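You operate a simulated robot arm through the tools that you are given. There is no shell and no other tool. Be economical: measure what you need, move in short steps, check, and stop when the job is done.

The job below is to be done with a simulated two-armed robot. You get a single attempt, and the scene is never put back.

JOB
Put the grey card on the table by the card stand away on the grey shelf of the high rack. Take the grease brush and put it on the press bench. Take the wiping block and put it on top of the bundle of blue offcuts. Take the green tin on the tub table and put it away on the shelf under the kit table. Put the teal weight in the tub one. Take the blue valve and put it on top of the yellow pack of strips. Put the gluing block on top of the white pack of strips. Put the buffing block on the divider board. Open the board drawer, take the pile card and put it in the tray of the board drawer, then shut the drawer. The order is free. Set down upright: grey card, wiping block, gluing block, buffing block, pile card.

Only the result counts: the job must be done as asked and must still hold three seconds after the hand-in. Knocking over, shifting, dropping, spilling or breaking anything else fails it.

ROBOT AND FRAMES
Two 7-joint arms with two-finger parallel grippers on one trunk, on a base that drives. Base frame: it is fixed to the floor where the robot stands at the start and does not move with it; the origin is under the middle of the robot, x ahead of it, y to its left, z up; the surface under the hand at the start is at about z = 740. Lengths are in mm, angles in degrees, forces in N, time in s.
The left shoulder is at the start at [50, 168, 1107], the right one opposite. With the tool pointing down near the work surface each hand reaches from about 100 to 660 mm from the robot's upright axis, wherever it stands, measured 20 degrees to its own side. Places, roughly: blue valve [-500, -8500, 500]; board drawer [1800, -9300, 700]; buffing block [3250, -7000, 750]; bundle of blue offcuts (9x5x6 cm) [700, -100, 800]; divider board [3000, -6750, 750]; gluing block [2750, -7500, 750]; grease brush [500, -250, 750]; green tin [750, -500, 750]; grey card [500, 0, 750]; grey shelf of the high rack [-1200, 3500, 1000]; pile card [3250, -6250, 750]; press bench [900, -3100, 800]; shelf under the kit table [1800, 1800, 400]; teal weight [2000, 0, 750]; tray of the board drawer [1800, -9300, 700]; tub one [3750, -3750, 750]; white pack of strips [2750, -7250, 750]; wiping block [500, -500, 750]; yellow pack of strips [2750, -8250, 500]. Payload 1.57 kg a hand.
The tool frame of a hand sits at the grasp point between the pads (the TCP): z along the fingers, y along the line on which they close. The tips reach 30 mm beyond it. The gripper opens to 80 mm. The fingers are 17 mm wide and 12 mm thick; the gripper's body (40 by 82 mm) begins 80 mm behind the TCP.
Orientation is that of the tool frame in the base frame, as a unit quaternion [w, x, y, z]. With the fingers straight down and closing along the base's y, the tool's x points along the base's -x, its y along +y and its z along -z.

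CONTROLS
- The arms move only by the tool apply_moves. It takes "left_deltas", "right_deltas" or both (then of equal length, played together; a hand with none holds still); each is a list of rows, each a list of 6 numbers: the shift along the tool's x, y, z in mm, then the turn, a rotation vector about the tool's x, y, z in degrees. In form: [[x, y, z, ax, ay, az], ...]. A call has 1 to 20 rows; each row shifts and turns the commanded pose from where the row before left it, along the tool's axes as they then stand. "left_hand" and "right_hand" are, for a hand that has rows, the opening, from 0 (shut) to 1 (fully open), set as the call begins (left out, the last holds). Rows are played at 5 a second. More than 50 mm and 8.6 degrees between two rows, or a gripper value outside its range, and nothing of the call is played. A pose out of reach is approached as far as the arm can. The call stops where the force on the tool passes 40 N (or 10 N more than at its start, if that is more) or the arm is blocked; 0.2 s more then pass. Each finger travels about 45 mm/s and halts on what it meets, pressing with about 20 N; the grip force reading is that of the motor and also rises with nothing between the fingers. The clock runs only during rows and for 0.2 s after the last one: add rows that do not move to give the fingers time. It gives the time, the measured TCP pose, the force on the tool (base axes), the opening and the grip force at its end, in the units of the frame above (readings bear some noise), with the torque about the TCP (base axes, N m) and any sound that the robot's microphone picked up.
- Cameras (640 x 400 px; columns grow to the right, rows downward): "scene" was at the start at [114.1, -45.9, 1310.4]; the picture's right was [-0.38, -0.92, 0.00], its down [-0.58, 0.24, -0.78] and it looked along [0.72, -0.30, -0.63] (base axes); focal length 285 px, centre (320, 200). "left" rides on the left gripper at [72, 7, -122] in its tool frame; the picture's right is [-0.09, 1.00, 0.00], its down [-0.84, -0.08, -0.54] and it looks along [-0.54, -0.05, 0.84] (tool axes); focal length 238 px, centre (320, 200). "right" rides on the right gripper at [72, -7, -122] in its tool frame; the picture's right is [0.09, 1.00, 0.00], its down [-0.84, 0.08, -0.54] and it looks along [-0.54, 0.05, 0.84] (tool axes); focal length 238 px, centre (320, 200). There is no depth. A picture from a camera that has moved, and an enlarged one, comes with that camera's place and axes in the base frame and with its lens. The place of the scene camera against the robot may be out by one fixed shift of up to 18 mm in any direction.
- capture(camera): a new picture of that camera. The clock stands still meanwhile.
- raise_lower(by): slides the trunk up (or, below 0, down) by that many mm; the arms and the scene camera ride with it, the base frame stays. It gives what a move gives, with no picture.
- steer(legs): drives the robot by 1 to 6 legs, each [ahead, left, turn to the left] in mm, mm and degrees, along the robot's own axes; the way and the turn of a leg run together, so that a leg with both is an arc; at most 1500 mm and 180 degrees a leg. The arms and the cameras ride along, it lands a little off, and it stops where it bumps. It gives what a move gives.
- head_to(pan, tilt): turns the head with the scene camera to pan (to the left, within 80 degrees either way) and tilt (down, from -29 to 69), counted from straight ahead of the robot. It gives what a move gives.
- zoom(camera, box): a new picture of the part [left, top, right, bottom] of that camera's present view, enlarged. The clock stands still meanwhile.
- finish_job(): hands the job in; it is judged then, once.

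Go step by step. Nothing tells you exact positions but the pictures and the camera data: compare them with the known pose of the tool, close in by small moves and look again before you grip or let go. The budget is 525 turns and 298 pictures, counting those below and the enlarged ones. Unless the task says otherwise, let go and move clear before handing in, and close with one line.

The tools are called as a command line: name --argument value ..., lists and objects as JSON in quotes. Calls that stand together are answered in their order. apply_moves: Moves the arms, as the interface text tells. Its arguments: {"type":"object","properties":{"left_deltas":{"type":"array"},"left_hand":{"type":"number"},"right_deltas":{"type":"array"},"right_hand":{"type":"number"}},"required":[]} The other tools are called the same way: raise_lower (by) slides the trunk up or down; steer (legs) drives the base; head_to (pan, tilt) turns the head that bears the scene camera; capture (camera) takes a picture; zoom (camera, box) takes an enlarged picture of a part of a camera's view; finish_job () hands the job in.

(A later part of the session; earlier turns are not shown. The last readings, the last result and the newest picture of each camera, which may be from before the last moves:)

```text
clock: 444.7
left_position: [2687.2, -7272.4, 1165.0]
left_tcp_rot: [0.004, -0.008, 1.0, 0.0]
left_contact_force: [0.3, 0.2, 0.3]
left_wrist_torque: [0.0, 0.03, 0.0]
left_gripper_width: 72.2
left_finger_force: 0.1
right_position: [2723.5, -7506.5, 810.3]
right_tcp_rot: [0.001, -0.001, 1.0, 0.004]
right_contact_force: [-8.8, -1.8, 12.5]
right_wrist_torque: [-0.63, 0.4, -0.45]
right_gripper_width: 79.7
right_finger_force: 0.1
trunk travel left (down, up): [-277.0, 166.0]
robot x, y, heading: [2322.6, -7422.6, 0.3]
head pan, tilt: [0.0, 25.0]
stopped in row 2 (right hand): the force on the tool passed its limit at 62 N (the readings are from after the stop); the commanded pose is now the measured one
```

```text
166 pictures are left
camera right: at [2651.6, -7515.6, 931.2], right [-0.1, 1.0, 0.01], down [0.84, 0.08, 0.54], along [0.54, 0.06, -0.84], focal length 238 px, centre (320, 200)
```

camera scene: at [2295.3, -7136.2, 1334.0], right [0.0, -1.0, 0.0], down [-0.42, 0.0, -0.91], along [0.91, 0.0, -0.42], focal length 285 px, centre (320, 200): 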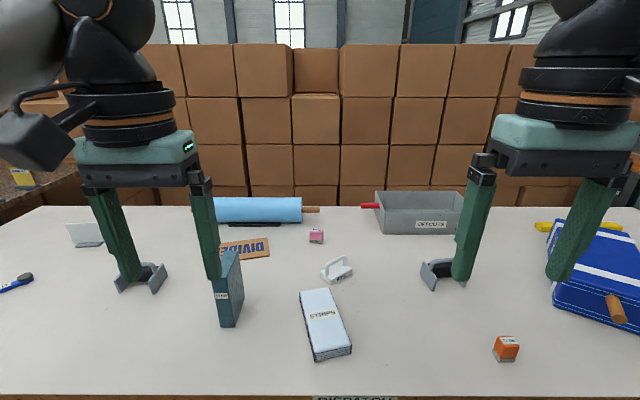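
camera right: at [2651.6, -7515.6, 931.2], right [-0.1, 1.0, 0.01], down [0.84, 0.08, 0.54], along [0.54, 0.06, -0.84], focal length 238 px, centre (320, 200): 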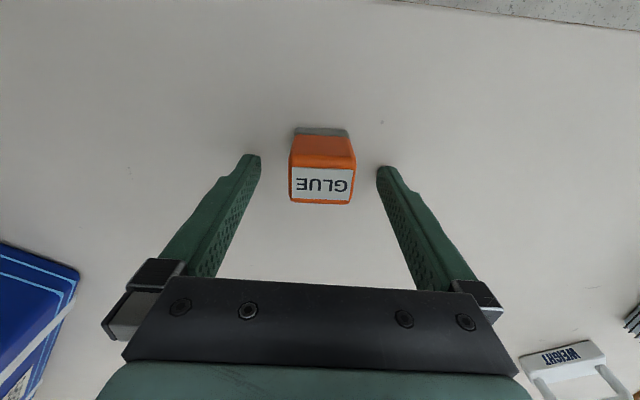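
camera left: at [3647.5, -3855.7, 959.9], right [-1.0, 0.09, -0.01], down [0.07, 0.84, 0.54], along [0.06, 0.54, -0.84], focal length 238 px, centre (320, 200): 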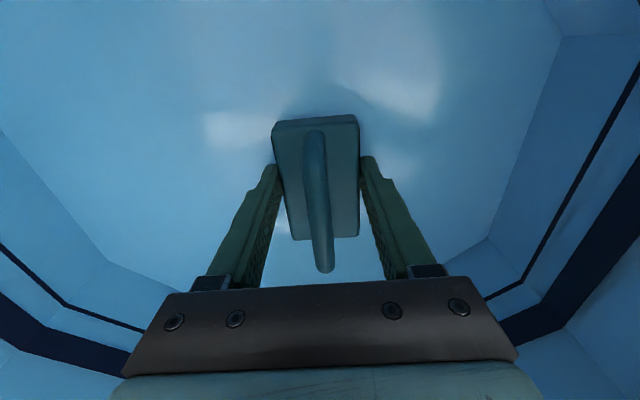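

The fingertips touched the table: this tabletop is near z 780. I'll raise 12 mm and grip the block, which is centred.

apply_moves --right_deltas '[[0, 0, -12, 0, 0, 0], [0, 0, 0, 0, 0, 0]]'

apply_moves --right_hand 0 --right_deltas '[[0, 0, 0, 0, 0, 0], [0, 0, 0, 0, 0, 0], [0, 0, 0, 0, 0, 0], [0, 0, 0, 0, 0, 0], [0, 0, -40, 0, 0, 0], [0, 0, -40, 0, 0, 0], [0, 0, -20, 0, 0, 0]]'

capture --camera "right"

```text
clock: 445.3
left_position: [2687.2, -7270.9, 1165.1]
left_tcp_rot: [0.004, -0.008, 1.0, 0.0]
left_contact_force: [-0.4, 0.1, -0.2]
left_wrist_torque: [0.0, -0.05, 0.02]
left_gripper_width: 72.2
left_finger_force: 0.1
right_position: [2725.0, -7508.2, 820.2]
right_tcp_rot: [0.002, -0.002, 1.0, 0.003]
right_contact_force: [-0.5, 0.3, 0.5]
right_wrist_torque: [-0.02, -0.01, -0.01]
right_gripper_width: 79.9
right_finger_force: 0.0
trunk travel left (down, up): [-277.0, 166.0]
robot x, y, heading: [2318.6, -7424.3, 0.3]
head pan, tilt: [0.0, 25.0]
```

```text
clock: 446.9
left_position: [2687.1, -7271.6, 1166.2]
left_tcp_rot: [0.004, -0.008, 1.0, 0.001]
left_contact_force: [-0.8, 0.7, -1.2]
left_wrist_torque: [0.0, 0.03, 0.02]
left_gripper_width: 71.7
left_finger_force: 0.1
right_position: [2725.2, -7508.2, 920.9]
right_tcp_rot: [0.002, -0.002, 1.0, 0.002]
right_contact_force: [-0.6, 0.7, -0.7]
right_wrist_torque: [0.0, -0.01, -0.02]
right_gripper_width: 33.5
right_finger_force: 19.6
trunk travel left (down, up): [-277.0, 166.0]
robot x, y, heading: [2321.3, -7423.5, 0.1]
head pan, tilt: [0.0, 25.0]
```

```text
165 pictures are left
camera right: at [2652.4, -7517.1, 1041.4], right [-0.1, 1.0, 0.01], down [0.83, 0.08, 0.55], along [0.54, 0.06, -0.84], focal length 238 px, centre (320, 200)
```

right: 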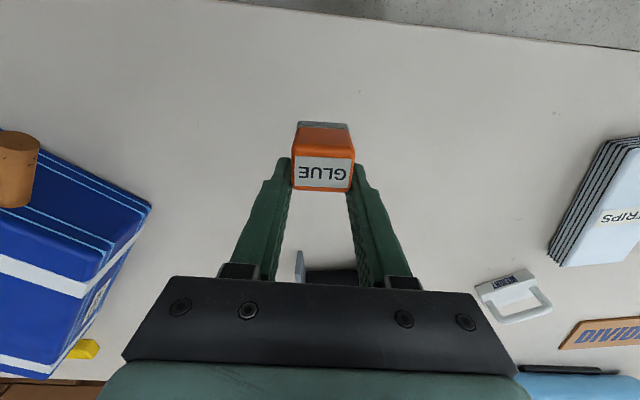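

Holding the gluing block. Driving left so that the right hand comes over the white pack.

steer --legs '[[0, 330, 0]]'

capture --camera "right"

```text
clock: 450.3
left_position: [2685.0, -6943.9, 1165.3]
left_tcp_rot: [0.004, -0.008, 1.0, 0.0]
left_contact_force: [0.0, 0.0, -1.0]
left_wrist_torque: [0.0, 0.04, 0.02]
left_gripper_width: 72.1
left_finger_force: 0.1
right_position: [2722.7, -7178.9, 920.6]
right_tcp_rot: [0.003, -0.002, 1.0, 0.003]
right_contact_force: [-0.1, -0.8, -1.3]
right_wrist_torque: [0.01, 0.0, 0.01]
right_gripper_width: 33.4
right_finger_force: 20.6
trunk travel left (down, up): [-277.0, 166.0]
robot x, y, heading: [2319.8, -7096.6, 0.4]
head pan, tilt: [0.0, 25.0]
```

```text
164 pictures are left
camera right: at [2650.9, -7188.4, 1041.0], right [-0.1, 1.0, 0.01], down [0.83, 0.08, 0.55], along [0.54, 0.06, -0.84], focal length 238 px, centre (320, 200)
```

right: 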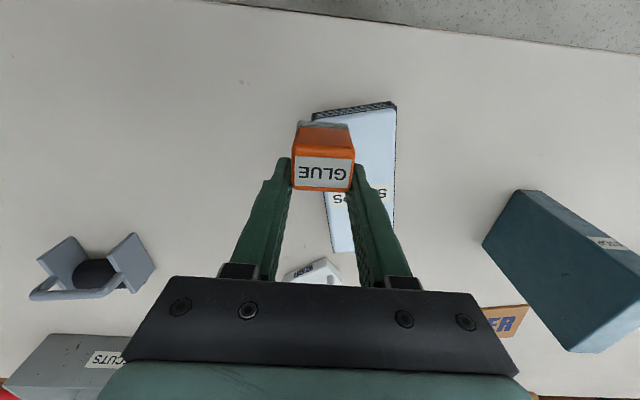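

apply_moves --right_deltas '[[-30, 25, 0, 0, 0, 0], [-29, 25, 0, 0, 0, 0], [0, 0, 25, 0, 0, 0]]'

capture --camera "right"

head_to --pan 0 --tilt 38

zoom --camera "scene" --box '[240, 130, 440, 255]'

```text
clock: 451.1
left_position: [2686.0, -6943.8, 1165.2]
left_tcp_rot: [0.004, -0.009, 1.0, 0.0]
left_contact_force: [-0.3, 0.1, -0.2]
left_wrist_torque: [0.03, 0.01, -0.01]
left_gripper_width: 72.0
left_finger_force: 0.1
right_position: [2781.9, -7128.9, 894.9]
right_tcp_rot: [0.002, -0.003, 1.0, 0.004]
right_contact_force: [0.8, -0.8, -0.1]
right_wrist_torque: [0.0, -0.01, -0.04]
right_gripper_width: 33.4
right_finger_force: 20.0
trunk travel left (down, up): [-277.0, 166.0]
robot x, y, heading: [2316.9, -7098.1, 0.3]
head pan, tilt: [0.0, 25.0]
```

```text
163 pictures are left
camera right: at [2710.5, -7137.6, 1016.3], right [-0.1, 1.0, 0.01], down [0.83, 0.08, 0.55], along [0.54, 0.06, -0.84], focal length 238 px, centre (320, 200)
```

right: 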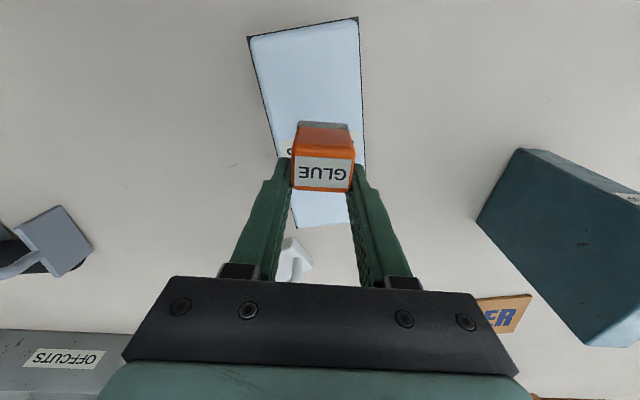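

```text
clock: 451.9
left_position: [2684.6, -6942.6, 1165.9]
left_tcp_rot: [0.004, -0.009, 1.0, 0.0]
left_contact_force: [-0.6, -0.2, 0.3]
left_wrist_torque: [-0.01, 0.0, -0.04]
left_gripper_width: 72.0
left_finger_force: 0.1
right_position: [2782.8, -7128.7, 897.6]
right_tcp_rot: [0.002, -0.002, 1.0, 0.003]
right_contact_force: [0.0, 0.4, -0.3]
right_wrist_torque: [0.0, 0.01, -0.02]
right_gripper_width: 33.3
right_finger_force: 20.0
trunk travel left (down, up): [-277.0, 166.0]
robot x, y, heading: [2322.1, -7097.8, 0.3]
head pan, tilt: [0.0, 38.0]
```

```text
3.20 times, centred on (340, 192) of scene
camera zoom: at [2440.6, -7107.9, 1313.7], right [0.01, -1.0, 0.0], down [-0.62, 0.0, -0.79], along [0.79, 0.01, -0.62], focal length 913 px, centre (256, 224)
```

zoom: 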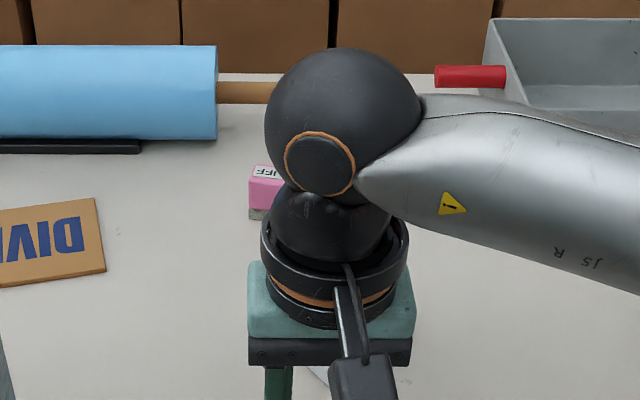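

The block hovers right over the pack's centre. Lowering to contact.

apply_moves --right_deltas '[[0, 0, 25, 0, 0, 0], [0, 0, 4, 0, 0, 0], [0, 0, 3, 0, 0, 0], [0, 0, 3, 0, 0, 0], [0, 0, 3, 0, 0, 0], [0, 0, 3, 0, 0, 0], [0, 0, 3, 0, 0, 0], [0, 0, 3, 0, 0, 0], [0, 0, 0, 0, 0, 0]]'

```text
clock: 453.9
left_position: [2683.5, -6942.8, 1166.0]
left_tcp_rot: [0.003, -0.008, 1.0, 0.0]
left_contact_force: [-1.0, -1.3, -0.6]
left_wrist_torque: [0.01, -0.04, 0.03]
left_gripper_width: 71.8
left_finger_force: 0.1
right_position: [2783.8, -7128.3, 849.7]
right_tcp_rot: [0.005, -0.002, 1.0, 0.004]
right_contact_force: [1.9, -1.2, 16.0]
right_wrist_torque: [-0.13, 0.01, 0.04]
right_gripper_width: 33.7
right_finger_force: 19.6
trunk travel left (down, up): [-277.0, 166.0]
robot x, y, heading: [2320.8, -7096.5, 0.6]
head pan, tilt: [0.0, 38.0]
```

Contact at z 850. Ease, open slightly, lift, and check.

apply_moves --right_deltas '[[0, 0, -1.5, 0, 0, 0], [0, 0, 0, 0, 0, 0]]'

apply_moves --right_hand 0.7 --right_deltas '[[0, 0, 0, 0, 0, 0], [0, 0, 0, 0, 0, 0], [0, 0, 0, 0, 0, 0], [0, 0, -20, 0, 0, 0], [0, 0, -40, 0, 0, 0], [0, 0, -40, 0, 0, 0], [0, 0, -40, 0, 0, 0]]'

capture --camera "right"

```text
clock: 454.5
left_position: [2684.6, -6943.2, 1165.7]
left_tcp_rot: [0.004, -0.009, 1.0, 0.0]
left_contact_force: [-0.2, 0.2, 0.0]
left_wrist_torque: [-0.04, 0.0, -0.02]
left_gripper_width: 71.8
left_finger_force: 0.1
right_position: [2782.7, -7128.6, 849.1]
right_tcp_rot: [0.003, -0.003, 1.0, 0.004]
right_contact_force: [3.4, 0.8, 10.9]
right_wrist_torque: [-0.04, -0.11, 0.03]
right_gripper_width: 33.4
right_finger_force: 20.3
trunk travel left (down, up): [-277.0, 166.0]
robot x, y, heading: [2318.3, -7094.1, 0.2]
head pan, tilt: [0.0, 38.0]
```

```text
clock: 456.1
left_position: [2684.4, -6942.9, 1165.7]
left_tcp_rot: [0.005, -0.008, 1.0, 0.0]
left_contact_force: [-0.7, 0.2, -0.4]
left_wrist_torque: [0.02, 0.02, -0.03]
left_gripper_width: 72.2
left_finger_force: 0.0
right_position: [2780.7, -7130.0, 990.9]
right_tcp_rot: [0.003, -0.003, 1.0, 0.004]
right_contact_force: [0.6, 0.0, -0.9]
right_wrist_torque: [0.03, 0.01, -0.02]
right_gripper_width: 56.2
right_finger_force: 0.0
trunk travel left (down, up): [-277.0, 166.0]
robot x, y, heading: [2320.1, -7095.7, 0.3]
head pan, tilt: [0.0, 38.0]
```

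```text
161 pictures are left
camera right: at [2708.5, -7139.1, 1111.6], right [-0.1, 1.0, 0.01], down [0.83, 0.08, 0.55], along [0.54, 0.06, -0.84], focal length 238 px, centre (320, 200)
```

right: 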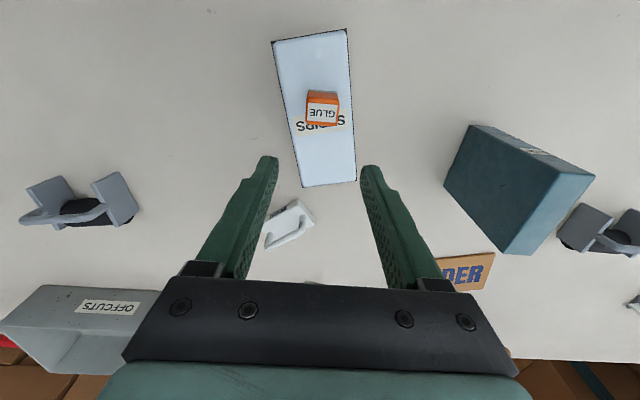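

The gluing block stands on the white pack. Next is the buffing block; I'll raise and pull back the right arm and view the rest of the table.

apply_moves --right_deltas '[[45, 0, -40, 0, 0, 0], [45, 0, -40, 0, 0, 0], [45, 0, -40, 0, 0, 0], [0, -45, 0, 0, 0, 0], [0, -45, 0, 0, 0, 0]]'

head_to --pan 10 --tilt 30

capture --camera "scene"

```text
refused: row 1 steps farther than a row can; nothing moved
```

```text
clock: 456.8
left_position: [2685.1, -6943.2, 1165.5]
left_tcp_rot: [0.004, -0.009, 1.0, 0.0]
left_contact_force: [-0.5, -0.6, -0.5]
left_wrist_torque: [-0.02, -0.02, -0.01]
left_gripper_width: 71.8
left_finger_force: 0.1
right_position: [2780.7, -7129.9, 990.2]
right_tcp_rot: [0.002, -0.003, 1.0, 0.003]
right_contact_force: [0.1, 0.1, 0.0]
right_wrist_torque: [0.01, 0.03, 0.01]
right_gripper_width: 56.0
right_finger_force: 0.0
trunk travel left (down, up): [-277.0, 166.0]
robot x, y, heading: [2319.9, -7096.3, 0.4]
head pan, tilt: [10.0, 30.0]
```

```text
160 pictures are left
camera scene: at [2443.2, -7092.1, 1325.9], right [0.18, -0.98, 0.0], down [-0.49, -0.09, -0.87], along [0.85, 0.16, -0.5], focal length 285 px, centre (320, 200)
```

scene: 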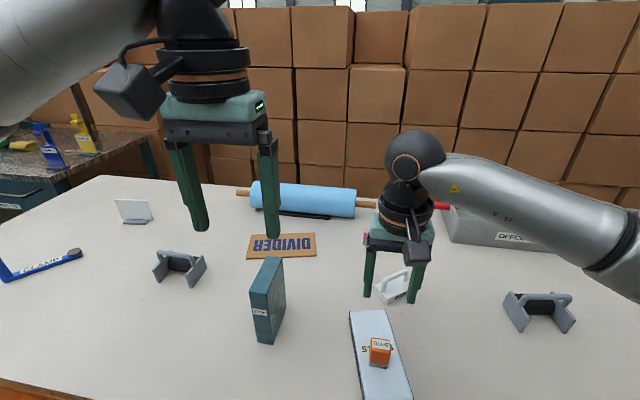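

Teal box is tall and stands before the divider board, so I'll use the left arm with pitched hand for the buffing block. First retract the right arm.

apply_moves --right_deltas '[[30, 0, -39, 0, 0, 0], [30, 0, -39, 0, 0, 0], [40, 0, -29, 0, 0, 0], [40, 0, -29, 0, 0, 0], [0, -45, 0, 0, 0, 0], [0, -45, 0, 0, 0, 0]]'

raise_lower --by 100

steer --legs '[[0, -130, 0], [95, 0, 0]]'

head_to --pan 10 --tilt 35

capture --camera "scene"

```text
clock: 458.2
left_position: [2684.7, -6943.8, 1166.0]
left_tcp_rot: [0.005, -0.009, 1.0, 0.0]
left_contact_force: [0.2, 0.6, -0.5]
left_wrist_torque: [0.01, -0.02, 0.01]
left_gripper_width: 72.0
left_finger_force: 0.1
right_position: [2640.8, -7221.5, 1125.7]
right_tcp_rot: [0.002, -0.004, 1.0, 0.004]
right_contact_force: [-0.1, -0.6, -0.4]
right_wrist_torque: [0.01, -0.03, 0.0]
right_gripper_width: 55.7
right_finger_force: 0.0
trunk travel left (down, up): [-277.0, 166.0]
robot x, y, heading: [2320.0, -7097.6, 0.5]
head pan, tilt: [10.0, 30.0]
```

```text
clock: 459.5
left_position: [2684.8, -6943.2, 1266.6]
left_tcp_rot: [0.004, -0.009, 1.0, 0.0]
left_contact_force: [-0.5, -0.2, -0.2]
left_wrist_torque: [-0.01, 0.01, -0.01]
left_gripper_width: 71.8
left_finger_force: 0.1
right_position: [2641.8, -7221.0, 1225.5]
right_tcp_rot: [0.003, -0.002, 1.0, 0.003]
right_contact_force: [0.5, 0.1, 0.0]
right_wrist_torque: [0.04, -0.02, 0.03]
right_gripper_width: 56.0
right_finger_force: 0.1
trunk travel left (down, up): [-377.0, 66.0]
robot x, y, heading: [2320.8, -7096.7, 0.3]
head pan, tilt: [10.0, 30.0]
```

```text
clock: 462.0
left_position: [2744.4, -7072.9, 1266.1]
left_tcp_rot: [0.003, -0.01, 1.0, 0.001]
left_contact_force: [-1.1, -0.4, 0.5]
left_wrist_torque: [-0.01, -0.07, 0.05]
left_gripper_width: 72.0
left_finger_force: 0.1
right_position: [2700.5, -7350.0, 1224.8]
right_tcp_rot: [0.001, -0.002, 1.0, 0.002]
right_contact_force: [-0.2, 0.0, -0.1]
right_wrist_torque: [0.0, -0.05, -0.01]
right_gripper_width: 55.8
right_finger_force: 0.1
trunk travel left (down, up): [-377.0, 66.0]
robot x, y, heading: [2379.1, -7225.1, 0.4]
head pan, tilt: [10.0, 30.0]
stopped in leg 2: the robot was blocked; the commanded pose is now the measured one
```

```text
clock: 462.7
left_position: [2747.4, -7072.2, 1265.2]
left_tcp_rot: [0.003, -0.01, 1.0, 0.001]
left_contact_force: [-0.3, -0.4, -0.3]
left_wrist_torque: [0.04, 0.0, 0.01]
left_gripper_width: 71.8
left_finger_force: 0.1
right_position: [2702.8, -7349.7, 1224.6]
right_tcp_rot: [0.001, -0.001, 1.0, 0.003]
right_contact_force: [-0.1, -0.2, 0.0]
right_wrist_torque: [-0.04, -0.01, 0.0]
right_gripper_width: 56.0
right_finger_force: 0.1
trunk travel left (down, up): [-377.0, 66.0]
robot x, y, heading: [2380.1, -7228.0, 0.3]
head pan, tilt: [10.0, 35.0]
```

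```text
159 pictures are left
camera scene: at [2502.8, -7222.0, 1418.2], right [0.18, -0.98, 0.0], down [-0.56, -0.1, -0.82], along [0.81, 0.15, -0.57], focal length 285 px, centre (320, 200)
```

scene: 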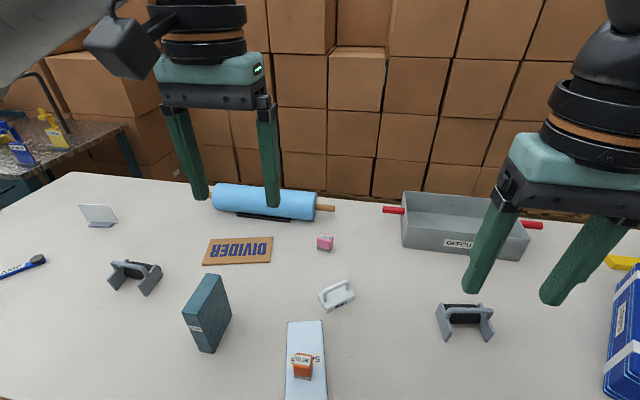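

The base met the table at x 2380, so that is the limit. The buffing block is at ≈(3155, -7109). I'll lower the trunk a little and pitch the left hand 50° forward for reach.

steer --legs '[[-8, -40, 0]]'

raise_lower --by -60

apply_moves --left_hand 1 --left_deltas '[[-40, 0, 0, 0, 0, 0], [-40, 0, 0, 0, 0, 0], [0, 0, 0, 0, -8.4, 0], [0, 0, 0, 0, -8.4, 0], [0, 0, 0, 0, -8.4, 0], [0, 0, 0, 0, -8.4, 0], [0, 0, 0, 0, -8.4, 0], [0, 0, 0, 0, -8, 0]]'

capture --camera "left"

```text
clock: 463.7
left_position: [2739.5, -7112.2, 1264.6]
left_tcp_rot: [0.003, -0.01, 1.0, 0.001]
left_contact_force: [0.6, -0.3, -0.4]
left_wrist_torque: [0.0, -0.02, -0.01]
left_gripper_width: 72.1
left_finger_force: 0.0
right_position: [2695.3, -7390.3, 1224.8]
right_tcp_rot: [0.001, -0.002, 1.0, 0.004]
right_contact_force: [0.0, -0.5, -0.2]
right_wrist_torque: [0.0, 0.01, 0.01]
right_gripper_width: 56.2
right_finger_force: 0.1
trunk travel left (down, up): [-377.0, 66.0]
robot x, y, heading: [2373.9, -7263.4, 0.3]
head pan, tilt: [10.0, 35.0]
```

```text
clock: 464.7
left_position: [2739.9, -7110.9, 1204.3]
left_tcp_rot: [0.003, -0.01, 1.0, 0.001]
left_contact_force: [-0.6, 0.3, -0.1]
left_wrist_torque: [0.05, -0.03, 0.01]
left_gripper_width: 72.1
left_finger_force: 0.0
right_position: [2694.5, -7389.7, 1164.6]
right_tcp_rot: [0.001, -0.002, 1.0, 0.004]
right_contact_force: [0.0, 0.2, -0.5]
right_wrist_torque: [0.02, 0.0, 0.0]
right_gripper_width: 56.0
right_finger_force: 0.0
trunk travel left (down, up): [-317.0, 126.0]
robot x, y, heading: [2372.9, -7267.5, 0.3]
head pan, tilt: [10.0, 35.0]
```

```text
clock: 466.5
left_position: [2820.3, -7110.0, 1204.3]
left_tcp_rot: [0.426, -0.009, 0.905, 0.004]
left_contact_force: [0.1, -0.5, 0.5]
left_wrist_torque: [0.01, 0.0, -0.01]
left_gripper_width: 80.0
left_finger_force: 0.0
right_position: [2695.5, -7389.1, 1164.7]
right_tcp_rot: [0.001, -0.002, 1.0, 0.003]
right_contact_force: [0.1, 0.4, -0.1]
right_wrist_torque: [0.04, -0.01, 0.0]
right_gripper_width: 55.8
right_finger_force: 0.1
trunk travel left (down, up): [-317.0, 126.0]
robot x, y, heading: [2372.0, -7262.3, 0.2]
head pan, tilt: [10.0, 35.0]
```

```text
158 pictures are left
camera left: at [2680.0, -7106.9, 1226.8], right [0.04, 1.0, 0.07], down [0.12, -0.08, 0.99], along [0.99, -0.03, -0.12], focal length 238 px, centre (320, 200)
```

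left: 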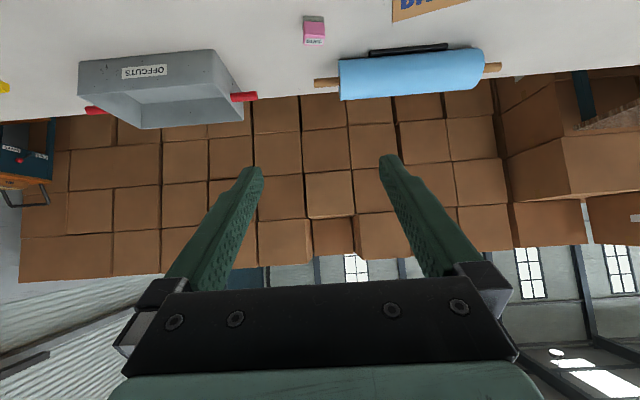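

The buffing block is in view. Moving the pitched hand down to a pre-approach point before it.

apply_moves --left_deltas '[[10.4, 0, 43.9, 0, 0, 0], [10.4, 0, 43.9, 0, 0, 0], [10.4, 0, 43.9, 0, 0, 0], [10.4, 0, 43.9, 0, 0, 0], [10.4, 0, 43.9, 0, 0, 0], [10.4, 0, 43.9, 0, 0, 0], [10.4, 0, 43.9, 0, 0, 0], [10.4, 0, 43.9, 0, 0, 0]]'

capture --camera "left"

```text
clock: 468.3
left_position: [3036.9, -7105.2, 915.2]
left_tcp_rot: [0.425, -0.009, 0.905, 0.006]
left_contact_force: [-0.2, 0.7, -0.4]
left_wrist_torque: [-0.02, 0.02, -0.01]
left_gripper_width: 80.1
left_finger_force: 0.0
right_position: [2695.8, -7389.5, 1163.8]
right_tcp_rot: [0.001, -0.002, 1.0, 0.003]
right_contact_force: [0.2, 1.0, 0.6]
right_wrist_torque: [-0.01, -0.01, -0.02]
right_gripper_width: 56.1
right_finger_force: 0.2
trunk travel left (down, up): [-317.0, 126.0]
robot x, y, heading: [2374.0, -7267.0, 0.0]
head pan, tilt: [10.0, 35.0]
```

```text
157 pictures are left
camera left: at [2897.5, -7101.5, 938.5], right [0.04, 1.0, 0.07], down [0.12, -0.08, 0.99], along [0.99, -0.03, -0.12], focal length 238 px, centre (320, 200)
```

left: 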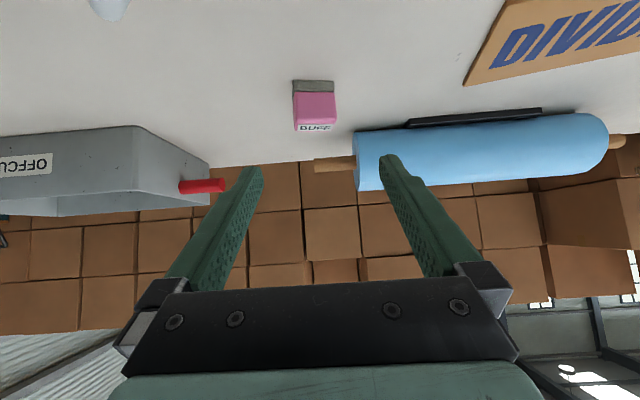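

The block's front is at x 3137, top z ≈ 827, y ≈ -7107. Approaching along the tool axis.

apply_moves --left_deltas '[[1, -1, 35, 0, 0, 0], [1, -1, 35, 0, 0, 0], [0, -1, 35, 0, 0, 0], [0, -1, 35, 0, 0, 0]]'

capture --camera "left"

```text
clock: 469.3
left_position: [3124.2, -7107.2, 833.3]
left_tcp_rot: [0.426, -0.007, 0.905, 0.004]
left_contact_force: [-0.3, -0.1, 1.1]
left_wrist_torque: [0.05, 0.02, -0.03]
left_gripper_width: 79.8
left_finger_force: 0.1
left hand out of reach, approached as far as the arm can: row 4
right_position: [2694.6, -7390.0, 1165.4]
right_tcp_rot: [0.001, -0.002, 1.0, 0.003]
right_contact_force: [-0.5, -0.3, 0.2]
right_wrist_torque: [0.01, -0.02, -0.01]
right_gripper_width: 56.0
right_finger_force: 0.2
trunk travel left (down, up): [-317.0, 126.0]
robot x, y, heading: [2371.4, -7264.7, 0.3]
head pan, tilt: [10.0, 35.0]
```

```text
156 pictures are left
camera left: at [2983.7, -7104.2, 855.7], right [0.04, 1.0, 0.07], down [0.12, -0.08, 0.99], along [0.99, -0.03, -0.12], focal length 238 px, centre (320, 200)
```

left: 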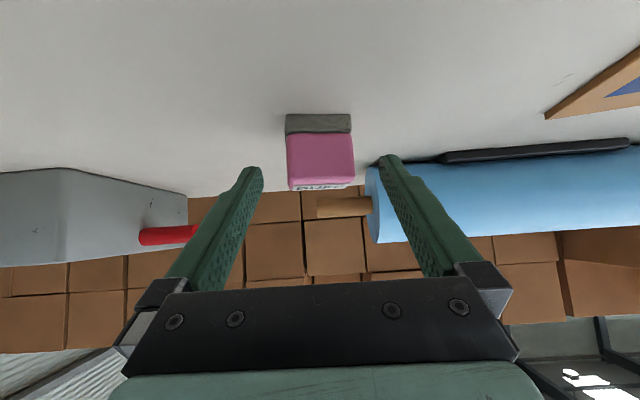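

Reach is slightly short at this pitch. I'll back off and up, pitch to 60°, lower the trunk and come in again.

apply_moves --left_deltas '[[0, 0, -40, 0, 0, 0], [0, 0, -40, 0, 0, 0], [-30, 0, -25, 0, -5, 0], [-33, 0, -22, 0, -4.6, 0], [-34.6, 0, -20, 0, 0, 0]]'

raise_lower --by -115

steer --legs '[[5, 0, 0]]'

capture --camera "left"

```text
clock: 470.5
left_position: [3062.1, -7108.2, 1002.6]
left_tcp_rot: [0.499, -0.007, 0.866, 0.005]
left_contact_force: [-0.2, -0.2, -0.9]
left_wrist_torque: [0.04, 0.0, 0.0]
left_gripper_width: 80.1
left_finger_force: 0.0
right_position: [2694.2, -7390.4, 1165.6]
right_tcp_rot: [0.001, -0.002, 1.0, 0.003]
right_contact_force: [-0.5, 0.5, 0.6]
right_wrist_torque: [0.0, -0.01, 0.01]
right_gripper_width: 56.1
right_finger_force: 0.1
trunk travel left (down, up): [-317.0, 126.0]
robot x, y, heading: [2371.5, -7264.8, 0.3]
head pan, tilt: [10.0, 35.0]
```

```text
clock: 472.0
left_position: [3062.7, -7108.2, 887.0]
left_tcp_rot: [0.499, -0.008, 0.866, 0.005]
left_contact_force: [-0.2, 0.0, 0.4]
left_wrist_torque: [-0.06, 0.02, -0.01]
left_gripper_width: 79.9
left_finger_force: 0.1
right_position: [2695.1, -7389.7, 1048.4]
right_tcp_rot: [0.001, -0.001, 1.0, 0.002]
right_contact_force: [-0.1, 0.1, -0.5]
right_wrist_torque: [-0.01, 0.0, -0.01]
right_gripper_width: 56.2
right_finger_force: 0.0
trunk travel left (down, up): [-202.0, 241.0]
robot x, y, heading: [2374.7, -7269.4, 0.4]
head pan, tilt: [10.0, 35.0]
```

```text
clock: 472.7
left_position: [3067.1, -7107.8, 886.4]
left_tcp_rot: [0.499, -0.009, 0.866, 0.006]
left_contact_force: [-0.5, 0.8, -0.2]
left_wrist_torque: [0.03, 0.03, 0.0]
left_gripper_width: 80.1
left_finger_force: 0.0
right_position: [2700.7, -7389.7, 1049.6]
right_tcp_rot: [0.002, -0.002, 1.0, 0.003]
right_contact_force: [-0.8, -0.2, 0.4]
right_wrist_torque: [0.0, -0.01, -0.02]
right_gripper_width: 55.9
right_finger_force: 0.1
trunk travel left (down, up): [-202.0, 241.0]
robot x, y, heading: [2377.7, -7265.4, 0.2]
head pan, tilt: [10.0, 35.0]
```

```text
155 pictures are left
camera left: at [2926.8, -7105.1, 885.9], right [0.03, 1.0, 0.08], down [-0.05, -0.08, 1.0], along [1.0, -0.03, 0.04], focal length 238 px, centre (320, 200)
```

left: 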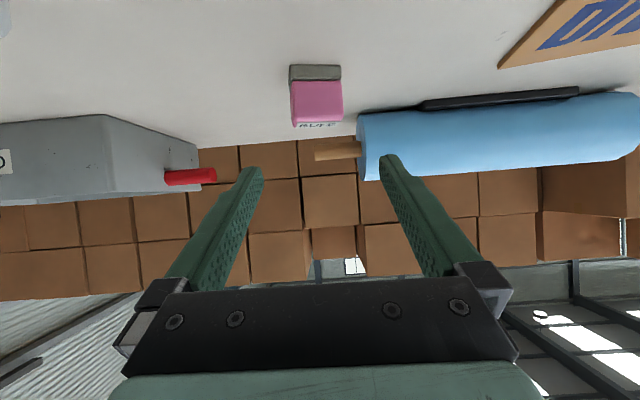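

apply_moves --left_deltas '[[6.5, -0.5, 37, 0, 0, 0], [6.5, -0.5, 37, 0, 0, 0], [3, 0, 18, 0, 0, 0], [3, 0, 18, 0, 0, 0]]'

capture --camera "left"

```text
clock: 473.7
left_position: [3154.0, -7106.9, 815.2]
left_tcp_rot: [0.498, -0.008, 0.867, 0.005]
left_contact_force: [0.4, -0.1, -0.1]
left_wrist_torque: [0.02, -0.04, 0.03]
left_gripper_width: 80.2
left_finger_force: 0.0
right_position: [2700.8, -7390.4, 1049.3]
right_tcp_rot: [0.002, -0.001, 1.0, 0.002]
right_contact_force: [0.3, -0.3, -0.9]
right_wrist_torque: [0.03, 0.01, 0.0]
right_gripper_width: 56.1
right_finger_force: 0.0
trunk travel left (down, up): [-202.0, 241.0]
robot x, y, heading: [2381.3, -7262.7, 0.4]
head pan, tilt: [10.0, 35.0]
```

```text
154 pictures are left
camera left: at [3012.6, -7104.5, 813.7], right [0.03, 1.0, 0.08], down [-0.05, -0.08, 1.0], along [1.0, -0.03, 0.05], focal length 238 px, centre (320, 200)
```

left: 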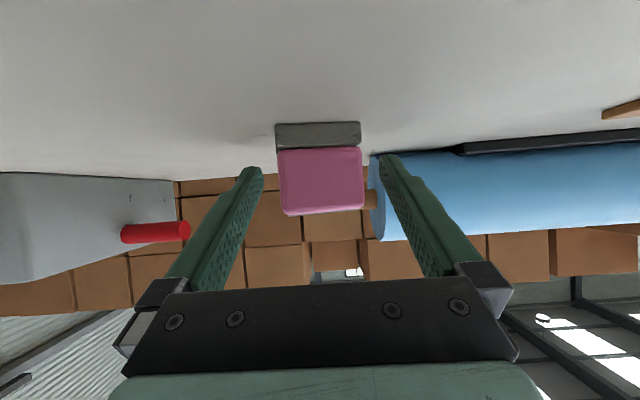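

Centred around the block. Closing and lifting straight up.

apply_moves --left_hand 0 --left_deltas '[[0, 0, 0, 0, 0, 0], [0, 0, 0, 0, 0, 0], [0, 0, 0, 0, 0, 0], [0, 0, 0, 0, 0, 0], [-17, 0, -10, 0, 0, 0], [-30, 0, -17, 0, 0, 0], [-30, 0, -17, 0, 0, 0], [10, 0, -30, 0, 0, 0]]'

capture --camera "left"

```text
clock: 475.5
left_position: [3122.0, -7108.2, 911.8]
left_tcp_rot: [0.5, -0.009, 0.866, 0.007]
left_contact_force: [-0.6, 0.0, -0.1]
left_wrist_torque: [0.02, 0.06, -0.02]
left_gripper_width: 44.4
left_finger_force: 19.7
right_position: [2699.1, -7389.9, 1050.0]
right_tcp_rot: [0.001, -0.002, 1.0, 0.002]
right_contact_force: [0.8, 0.4, 0.2]
right_wrist_torque: [0.03, -0.01, -0.01]
right_gripper_width: 56.1
right_finger_force: 0.0
trunk travel left (down, up): [-202.0, 241.0]
robot x, y, heading: [2380.1, -7264.5, 0.5]
head pan, tilt: [10.0, 35.0]
```

```text
153 pictures are left
camera left: at [2981.7, -7105.6, 910.4], right [0.03, 1.0, 0.08], down [-0.05, -0.08, 1.0], along [1.0, -0.03, 0.05], focal length 238 px, centre (320, 200)
```

left: 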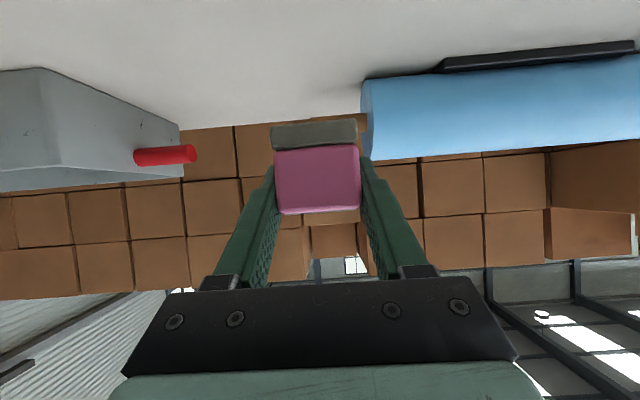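

Holding the block (44 mm). To avoid the tall teal box, I'll raise the trunk, move left, and turn the robot 20° right so the arm comes to the divider board from its left side.

raise_lower --by 150

steer --legs '[[-25, 0, 0], [0, 515, 0], [0, 0, -20]]'

head_to --pan 10 --tilt 40

capture --camera "scene"

capture --camera "left"

```text
clock: 477.3
left_position: [3124.1, -7108.8, 1061.1]
left_tcp_rot: [0.498, -0.009, 0.867, 0.006]
left_contact_force: [-0.2, -0.2, -0.6]
left_wrist_torque: [-0.02, 0.0, 0.03]
left_gripper_width: 44.5
left_finger_force: 20.1
right_position: [2700.0, -7389.8, 1199.2]
right_tcp_rot: [0.002, -0.001, 1.0, 0.003]
right_contact_force: [0.2, 0.6, 0.6]
right_wrist_torque: [-0.01, 0.03, 0.01]
right_gripper_width: 56.1
right_finger_force: 0.0
trunk travel left (down, up): [-352.0, 91.0]
robot x, y, heading: [2381.3, -7262.6, 0.4]
head pan, tilt: [10.0, 35.0]
```

```text
clock: 483.8
left_position: [3104.4, -6853.0, 1061.2]
left_tcp_rot: [0.492, 0.143, 0.855, -0.081]
left_contact_force: [0.1, 0.5, -0.2]
left_wrist_torque: [0.01, 0.02, -0.04]
left_gripper_width: 44.4
left_finger_force: 20.3
right_position: [2610.9, -6974.9, 1200.7]
right_tcp_rot: [0.0, 0.171, 0.985, 0.002]
right_contact_force: [0.2, -0.8, 0.3]
right_wrist_torque: [0.0, -0.03, -0.01]
right_gripper_width: 56.2
right_finger_force: 0.0
trunk travel left (down, up): [-352.0, 91.0]
robot x, y, heading: [2350.3, -6747.3, -19.8]
head pan, tilt: [10.0, 35.0]
```

```text
clock: 484.5
left_position: [3103.7, -6852.0, 1060.6]
left_tcp_rot: [0.493, 0.141, 0.855, -0.081]
left_contact_force: [-0.3, 0.2, -1.1]
left_wrist_torque: [-0.01, -0.05, -0.01]
left_gripper_width: 44.6
left_finger_force: 20.7
right_position: [2610.8, -6973.6, 1199.5]
right_tcp_rot: [0.001, 0.171, 0.985, 0.002]
right_contact_force: [-0.3, 0.2, 0.7]
right_wrist_torque: [0.03, 0.02, 0.0]
right_gripper_width: 56.1
right_finger_force: 0.0
trunk travel left (down, up): [-352.0, 91.0]
robot x, y, heading: [2350.6, -6744.0, -19.5]
head pan, tilt: [10.0, 40.0]
```

```text
152 pictures are left
camera scene: at [2467.0, -6786.7, 1385.6], right [-0.17, -0.99, 0.0], down [-0.63, 0.11, -0.77], along [0.76, -0.13, -0.64], focal length 285 px, centre (320, 200)
```

scene: 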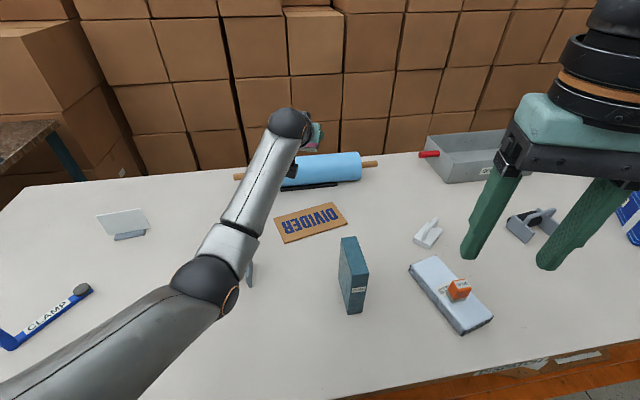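

```text
151 pictures are left
camera left: at [2972.7, -6802.0, 1059.8], right [0.36, 0.93, 0.08], down [-0.07, -0.06, 1.0], along [0.93, -0.37, 0.04], focal length 238 px, centre (320, 200)
```

left: 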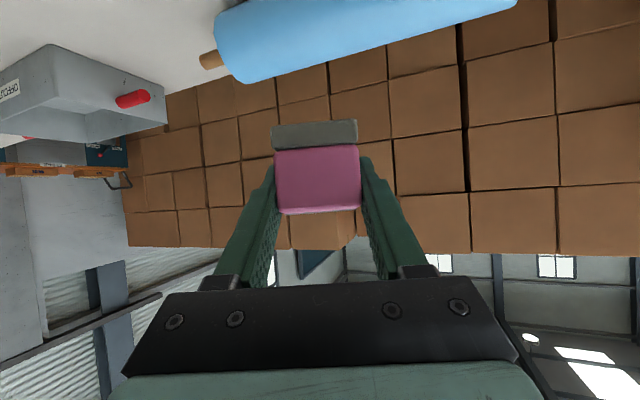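

The board's centre is ≈(3102, -6855), right under the block, and the arm passes clear of the teal box. Lowering the trunk then the hand.

raise_lower --by -90

apply_moves --left_deltas '[[34.6, 0, 20, 0, 0, 0], [34.6, 2, 16, 0, 0, 0], [26, 2, 13, 0, 0, 0]]'

capture --camera "left"

zoom --camera "scene" --box '[200, 130, 420, 270]'

```text
clock: 485.7
left_position: [3104.1, -6852.5, 970.9]
left_tcp_rot: [0.493, 0.141, 0.855, -0.081]
left_contact_force: [0.3, -0.4, -0.1]
left_wrist_torque: [-0.03, -0.03, 0.03]
left_gripper_width: 44.1
left_finger_force: 20.0
right_position: [2610.5, -6974.2, 1110.1]
right_tcp_rot: [0.001, 0.171, 0.985, 0.003]
right_contact_force: [0.0, -0.9, 0.2]
right_wrist_torque: [0.0, 0.0, 0.0]
right_gripper_width: 56.0
right_finger_force: 0.1
trunk travel left (down, up): [-262.0, 181.0]
robot x, y, heading: [2348.3, -6744.6, -19.7]
head pan, tilt: [10.0, 40.0]
```

```text
clock: 486.5
left_position: [3100.6, -6847.9, 863.6]
left_tcp_rot: [0.493, 0.142, 0.855, -0.081]
left_contact_force: [-0.3, -0.3, -0.1]
left_wrist_torque: [0.03, 0.02, -0.01]
left_gripper_width: 44.2
left_finger_force: 19.9
right_position: [2611.7, -6974.0, 1109.8]
right_tcp_rot: [0.002, 0.171, 0.985, 0.003]
right_contact_force: [-0.7, 0.1, 0.0]
right_wrist_torque: [-0.02, -0.05, 0.0]
right_gripper_width: 56.0
right_finger_force: 0.0
trunk travel left (down, up): [-262.0, 181.0]
robot x, y, heading: [2346.2, -6746.0, -19.9]
head pan, tilt: [10.0, 40.0]
```

```text
150 pictures are left
camera left: at [2969.1, -6796.4, 862.6], right [0.36, 0.93, 0.08], down [-0.07, -0.06, 1.0], along [0.93, -0.37, 0.04], focal length 238 px, centre (320, 200)
```

left: 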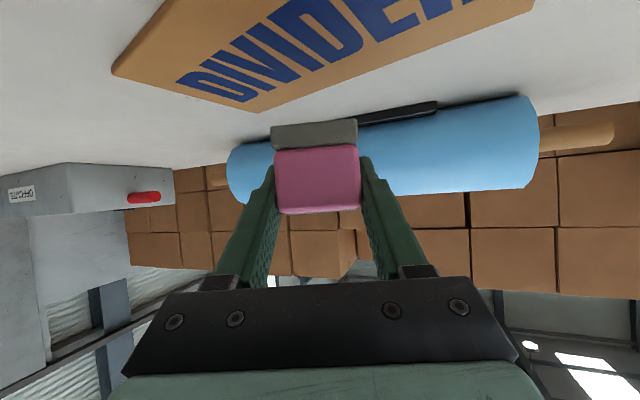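

```text
2.86 times, centred on (310, 200) of scene
camera zoom: at [2467.1, -6786.7, 1295.6], right [-0.17, -0.99, 0.0], down [-0.63, 0.11, -0.77], along [0.76, -0.13, -0.64], focal length 815 px, centre (349, 200)
```

zoom: 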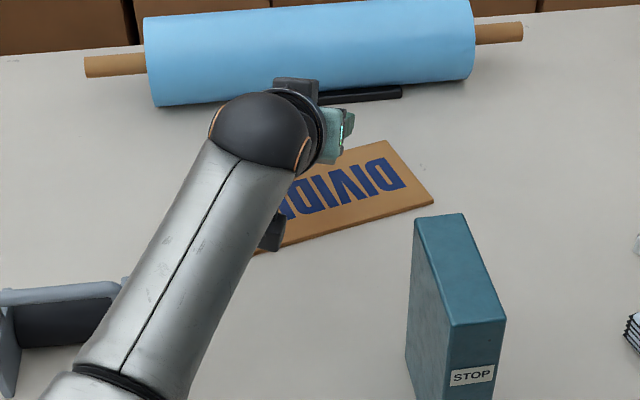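

By the left camera the board's centre is (3087, -6845); I'll shift back 10 mm and lower to contact.

apply_moves --left_deltas '[[22, 0, 1.5, 0, 0, 0], [8.7, 0, 5, 0, 0, 0], [2.6, 0, 1.5, 0, 0, 0], [2.6, 0, 1.5, 0, 0, 0], [2.6, 0, 1.5, 0, 0, 0], [2.6, 0, 1.5, 0, 0, 0], [0, 0, 0, 0, 0, 0]]'

```text
clock: 488.1
left_position: [3091.2, -6844.5, 822.5]
left_tcp_rot: [0.492, 0.141, 0.855, -0.081]
left_contact_force: [0.4, 0.0, -0.4]
left_wrist_torque: [0.02, -0.01, -0.03]
left_gripper_width: 44.8
left_finger_force: 19.7
right_position: [2611.8, -6974.5, 1108.3]
right_tcp_rot: [0.001, 0.171, 0.985, 0.002]
right_contact_force: [-0.6, -0.5, -0.1]
right_wrist_torque: [-0.01, 0.02, 0.01]
right_gripper_width: 56.0
right_finger_force: 0.1
trunk travel left (down, up): [-262.0, 181.0]
robot x, y, heading: [2349.8, -6747.7, -19.6]
head pan, tilt: [10.0, 40.0]
```

apply_moves --left_deltas '[[1.7, 0, 1, 0, 0, 0], [1.7, 0, 1, 0, 0, 0], [1.7, 0, 1, 0, 0, 0], [1.7, 0, 1, 0, 0, 0], [0, 0, 0, 0, 0, 0]]'

capture --camera "left"

```text
clock: 489.3
left_position: [3091.8, -6844.6, 819.4]
left_tcp_rot: [0.496, 0.141, 0.853, -0.082]
left_contact_force: [2.0, -0.1, 16.2]
left_wrist_torque: [-0.01, 0.03, -0.01]
left_gripper_width: 44.6
left_finger_force: 20.2
right_position: [2608.9, -6973.0, 1110.5]
right_tcp_rot: [0.002, 0.172, 0.985, 0.002]
right_contact_force: [-0.9, -0.1, 0.5]
right_wrist_torque: [0.02, 0.01, -0.02]
right_gripper_width: 55.8
right_finger_force: 0.2
trunk travel left (down, up): [-262.0, 181.0]
robot x, y, heading: [2349.7, -6749.3, -19.5]
head pan, tilt: [10.0, 40.0]
```

```text
148 pictures are left
camera left: at [2960.1, -6793.4, 817.1], right [0.36, 0.93, 0.08], down [-0.08, -0.06, 1.0], along [0.93, -0.37, 0.05], focal length 238 px, centre (320, 200)
```

left: 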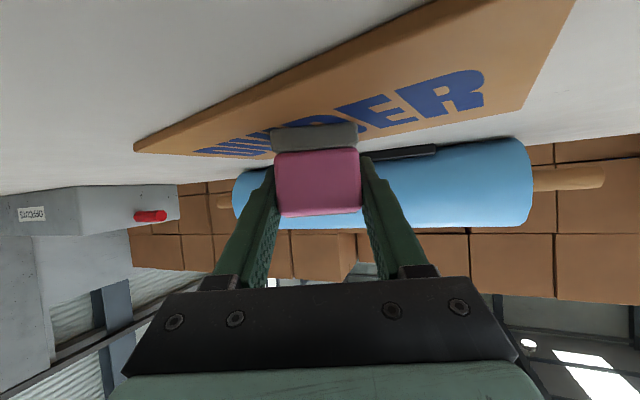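

Contact on the board. Releasing and backing out along the tool axis.

apply_moves --left_hand 0.85 --left_deltas '[[-1, 0, -0.6, 0, 0, 0], [0, 0, 0, 0, 0, 0], [0, 0, 0, 0, 0, 0], [0, 0, 0, 0, 0, 0], [0, 0, -25, 0, 0, 0], [0, 0, -30, 0, 0, 0], [-20, 0, -35, 0, 0, 0], [-35, 0, -20, 0, 0, 0], [-35, 0, -20, 0, 0, 0]]'

capture --camera "left"

```text
clock: 491.3
left_position: [3026.3, -6823.0, 957.9]
left_tcp_rot: [0.492, 0.143, 0.855, -0.082]
left_contact_force: [-0.1, -0.7, 0.3]
left_wrist_torque: [0.01, -0.04, 0.02]
left_gripper_width: 68.1
left_finger_force: 0.0
right_position: [2611.4, -6973.5, 1109.6]
right_tcp_rot: [0.0, 0.171, 0.985, 0.003]
right_contact_force: [0.3, 0.1, -0.4]
right_wrist_torque: [0.02, -0.02, 0.01]
right_gripper_width: 55.7
right_finger_force: 0.1
trunk travel left (down, up): [-262.0, 181.0]
robot x, y, heading: [2354.1, -6745.7, -19.6]
head pan, tilt: [10.0, 40.0]
```

```text
147 pictures are left
camera left: at [2894.4, -6772.8, 957.1], right [0.37, 0.93, 0.08], down [-0.07, -0.06, 1.0], along [0.93, -0.37, 0.04], focal length 238 px, centre (320, 200)
```

left: 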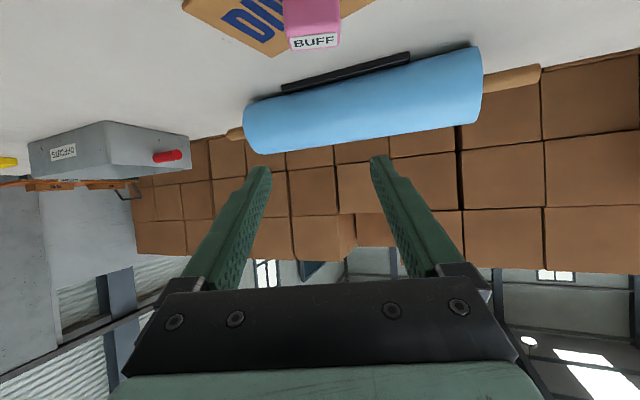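

The buffing block stands on the divider board. Next the pile card: I'll retract, drive round to the table's north end and face south.

apply_moves --left_deltas '[[-34.6, 0, -20, 0, 0, 0], [-34.6, 0, -20, 0, 0, 0], [22.5, 0, -39, 0, 0, 0], [22.5, 0, -39, 0, 0, 0], [22.5, 0, -39, 0, 0, 0], [22.5, 0, -39, 0, 0, 0], [22.5, 0, -39, 0, 0, 0], [22.5, 0, -39, 0, 0, 0]]'

steer --legs '[[-250, 0, 19.6], [0, 1250, 0], [800, 0, 0], [0, 0, -90]]'

head_to --pan 15 --tilt 30

capture --camera "scene"

```text
clock: 492.9
left_position: [2834.0, -6753.4, 1106.5]
left_tcp_rot: [0.565, 0.133, 0.81, -0.084]
left_contact_force: [0.1, 0.7, -0.4]
left_wrist_torque: [-0.02, 0.04, -0.02]
left_gripper_width: 68.0
left_finger_force: 0.1
right_position: [2610.0, -6973.7, 1109.7]
right_tcp_rot: [0.001, 0.17, 0.985, 0.002]
right_contact_force: [0.4, -0.2, 0.8]
right_wrist_torque: [0.01, 0.02, 0.02]
right_gripper_width: 55.9
right_finger_force: 0.1
trunk travel left (down, up): [-262.0, 181.0]
robot x, y, heading: [2350.2, -6746.6, -19.2]
head pan, tilt: [10.0, 40.0]
stopped in row 7 (left hand): the arm was blocked; the commanded pose is now the measured one
```

```text
clock: 513.2
left_position: [3060.3, -5927.6, 1105.2]
left_tcp_rot: [0.41, 0.579, 0.582, -0.397]
left_contact_force: [0.0, 0.6, 0.3]
left_wrist_torque: [0.04, -0.01, 0.0]
left_gripper_width: 68.1
left_finger_force: 0.2
right_position: [2777.6, -5788.0, 1109.5]
right_tcp_rot: [0.003, 0.712, 0.702, 0.001]
right_contact_force: [0.1, 0.0, -1.0]
right_wrist_torque: [-0.04, 0.02, -0.03]
right_gripper_width: 56.3
right_finger_force: 0.0
trunk travel left (down, up): [-262.0, 181.0]
robot x, y, heading: [2910.3, -5467.7, -90.4]
head pan, tilt: [10.0, 40.0]
```

```text
clock: 513.9
left_position: [3060.8, -5927.9, 1107.7]
left_tcp_rot: [0.412, 0.578, 0.582, -0.397]
left_contact_force: [-0.2, 0.1, -0.2]
left_wrist_torque: [-0.02, 0.01, 0.0]
left_gripper_width: 67.8
left_finger_force: 0.1
right_position: [2778.4, -5787.1, 1109.6]
right_tcp_rot: [0.003, 0.712, 0.703, 0.001]
right_contact_force: [0.3, 0.6, 0.6]
right_wrist_torque: [0.01, 0.0, 0.03]
right_gripper_width: 56.0
right_finger_force: 0.0
trunk travel left (down, up): [-262.0, 181.0]
robot x, y, heading: [2909.2, -5466.4, -90.5]
head pan, tilt: [15.0, 30.0]
```

```text
146 pictures are left
camera scene: at [2926.4, -5608.2, 1310.9], right [-0.97, -0.25, 0.0], down [-0.12, 0.48, -0.87], along [0.21, -0.84, -0.5], focal length 285 px, centre (320, 200)
```

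scene: 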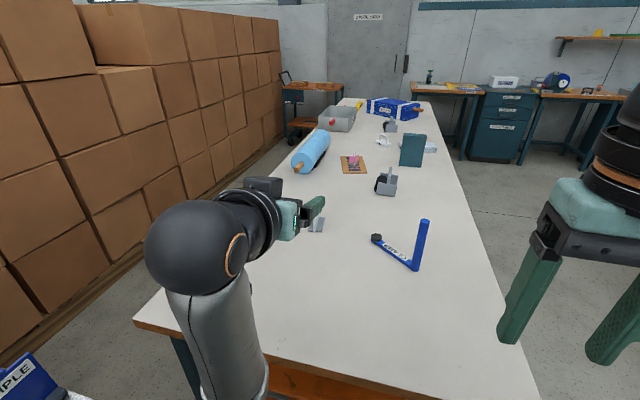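

The card's base is at ≈(3118, -6328). I'll drive up to the table's end, and set the hand's pitch to 50°.

steer --legs '[[0, 45, 0.5], [165, 0, 0]]'

apply_moves --left_hand 1 --left_deltas '[[0, 0, 0, 0, 7, 0], [0, 0, 0, 0, 7, 0], [0, 0, 0, 0, 5.5, 0], [-25, 0, 31, 0, 0, 0], [-25, 0, 31, 0, 0, 0]]'

capture --camera "left"

capture --camera "scene"

```text
clock: 516.0
left_position: [3110.0, -6089.9, 1106.3]
left_tcp_rot: [0.412, 0.577, 0.585, -0.395]
left_contact_force: [-0.2, -0.2, 0.1]
left_wrist_torque: [-0.02, 0.0, 0.01]
left_gripper_width: 67.8
left_finger_force: 0.0
right_position: [2825.3, -5953.5, 1108.8]
right_tcp_rot: [0.004, 0.709, 0.705, 0.001]
right_contact_force: [0.2, -0.3, 0.4]
right_wrist_torque: [0.05, -0.03, 0.03]
right_gripper_width: 55.8
right_finger_force: 0.1
trunk travel left (down, up): [-262.0, 181.0]
robot x, y, heading: [2953.4, -5635.0, -90.0]
head pan, tilt: [15.0, 30.0]
```

```text
clock: 517.2
left_position: [3108.9, -6223.2, 1060.2]
left_tcp_rot: [0.307, 0.634, 0.646, -0.293]
left_contact_force: [0.5, -0.4, 0.4]
left_wrist_torque: [0.01, 0.01, 0.0]
left_gripper_width: 80.0
left_finger_force: 0.0
left hand out of reach, approached as far as the arm can: row 1, 2, 3
right_position: [2826.6, -5952.8, 1108.6]
right_tcp_rot: [0.003, 0.709, 0.705, 0.001]
right_contact_force: [-0.7, 0.2, 0.3]
right_wrist_torque: [0.0, -0.01, 0.04]
right_gripper_width: 56.0
right_finger_force: 0.1
trunk travel left (down, up): [-262.0, 181.0]
robot x, y, heading: [2954.9, -5631.8, -90.1]
head pan, tilt: [15.0, 30.0]
```

```text
145 pictures are left
camera left: at [3113.0, -6083.7, 1083.0], right [1.0, -0.04, 0.08], down [-0.09, -0.12, 0.99], along [-0.03, -0.99, -0.12], focal length 238 px, centre (320, 200)
```

left: 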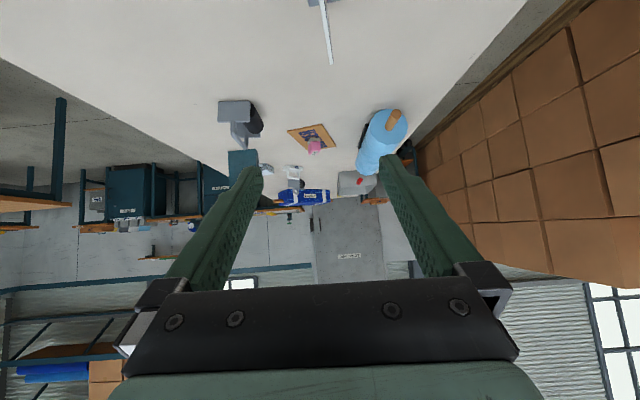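

```text
144 pictures are left
camera scene: at [2972.2, -5772.6, 1310.9], right [-0.97, -0.26, 0.0], down [-0.13, 0.48, -0.87], along [0.22, -0.84, -0.5], focal length 285 px, centre (320, 200)
```

scene: 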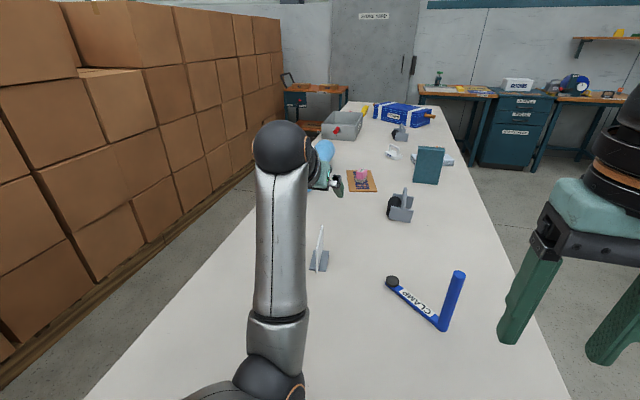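

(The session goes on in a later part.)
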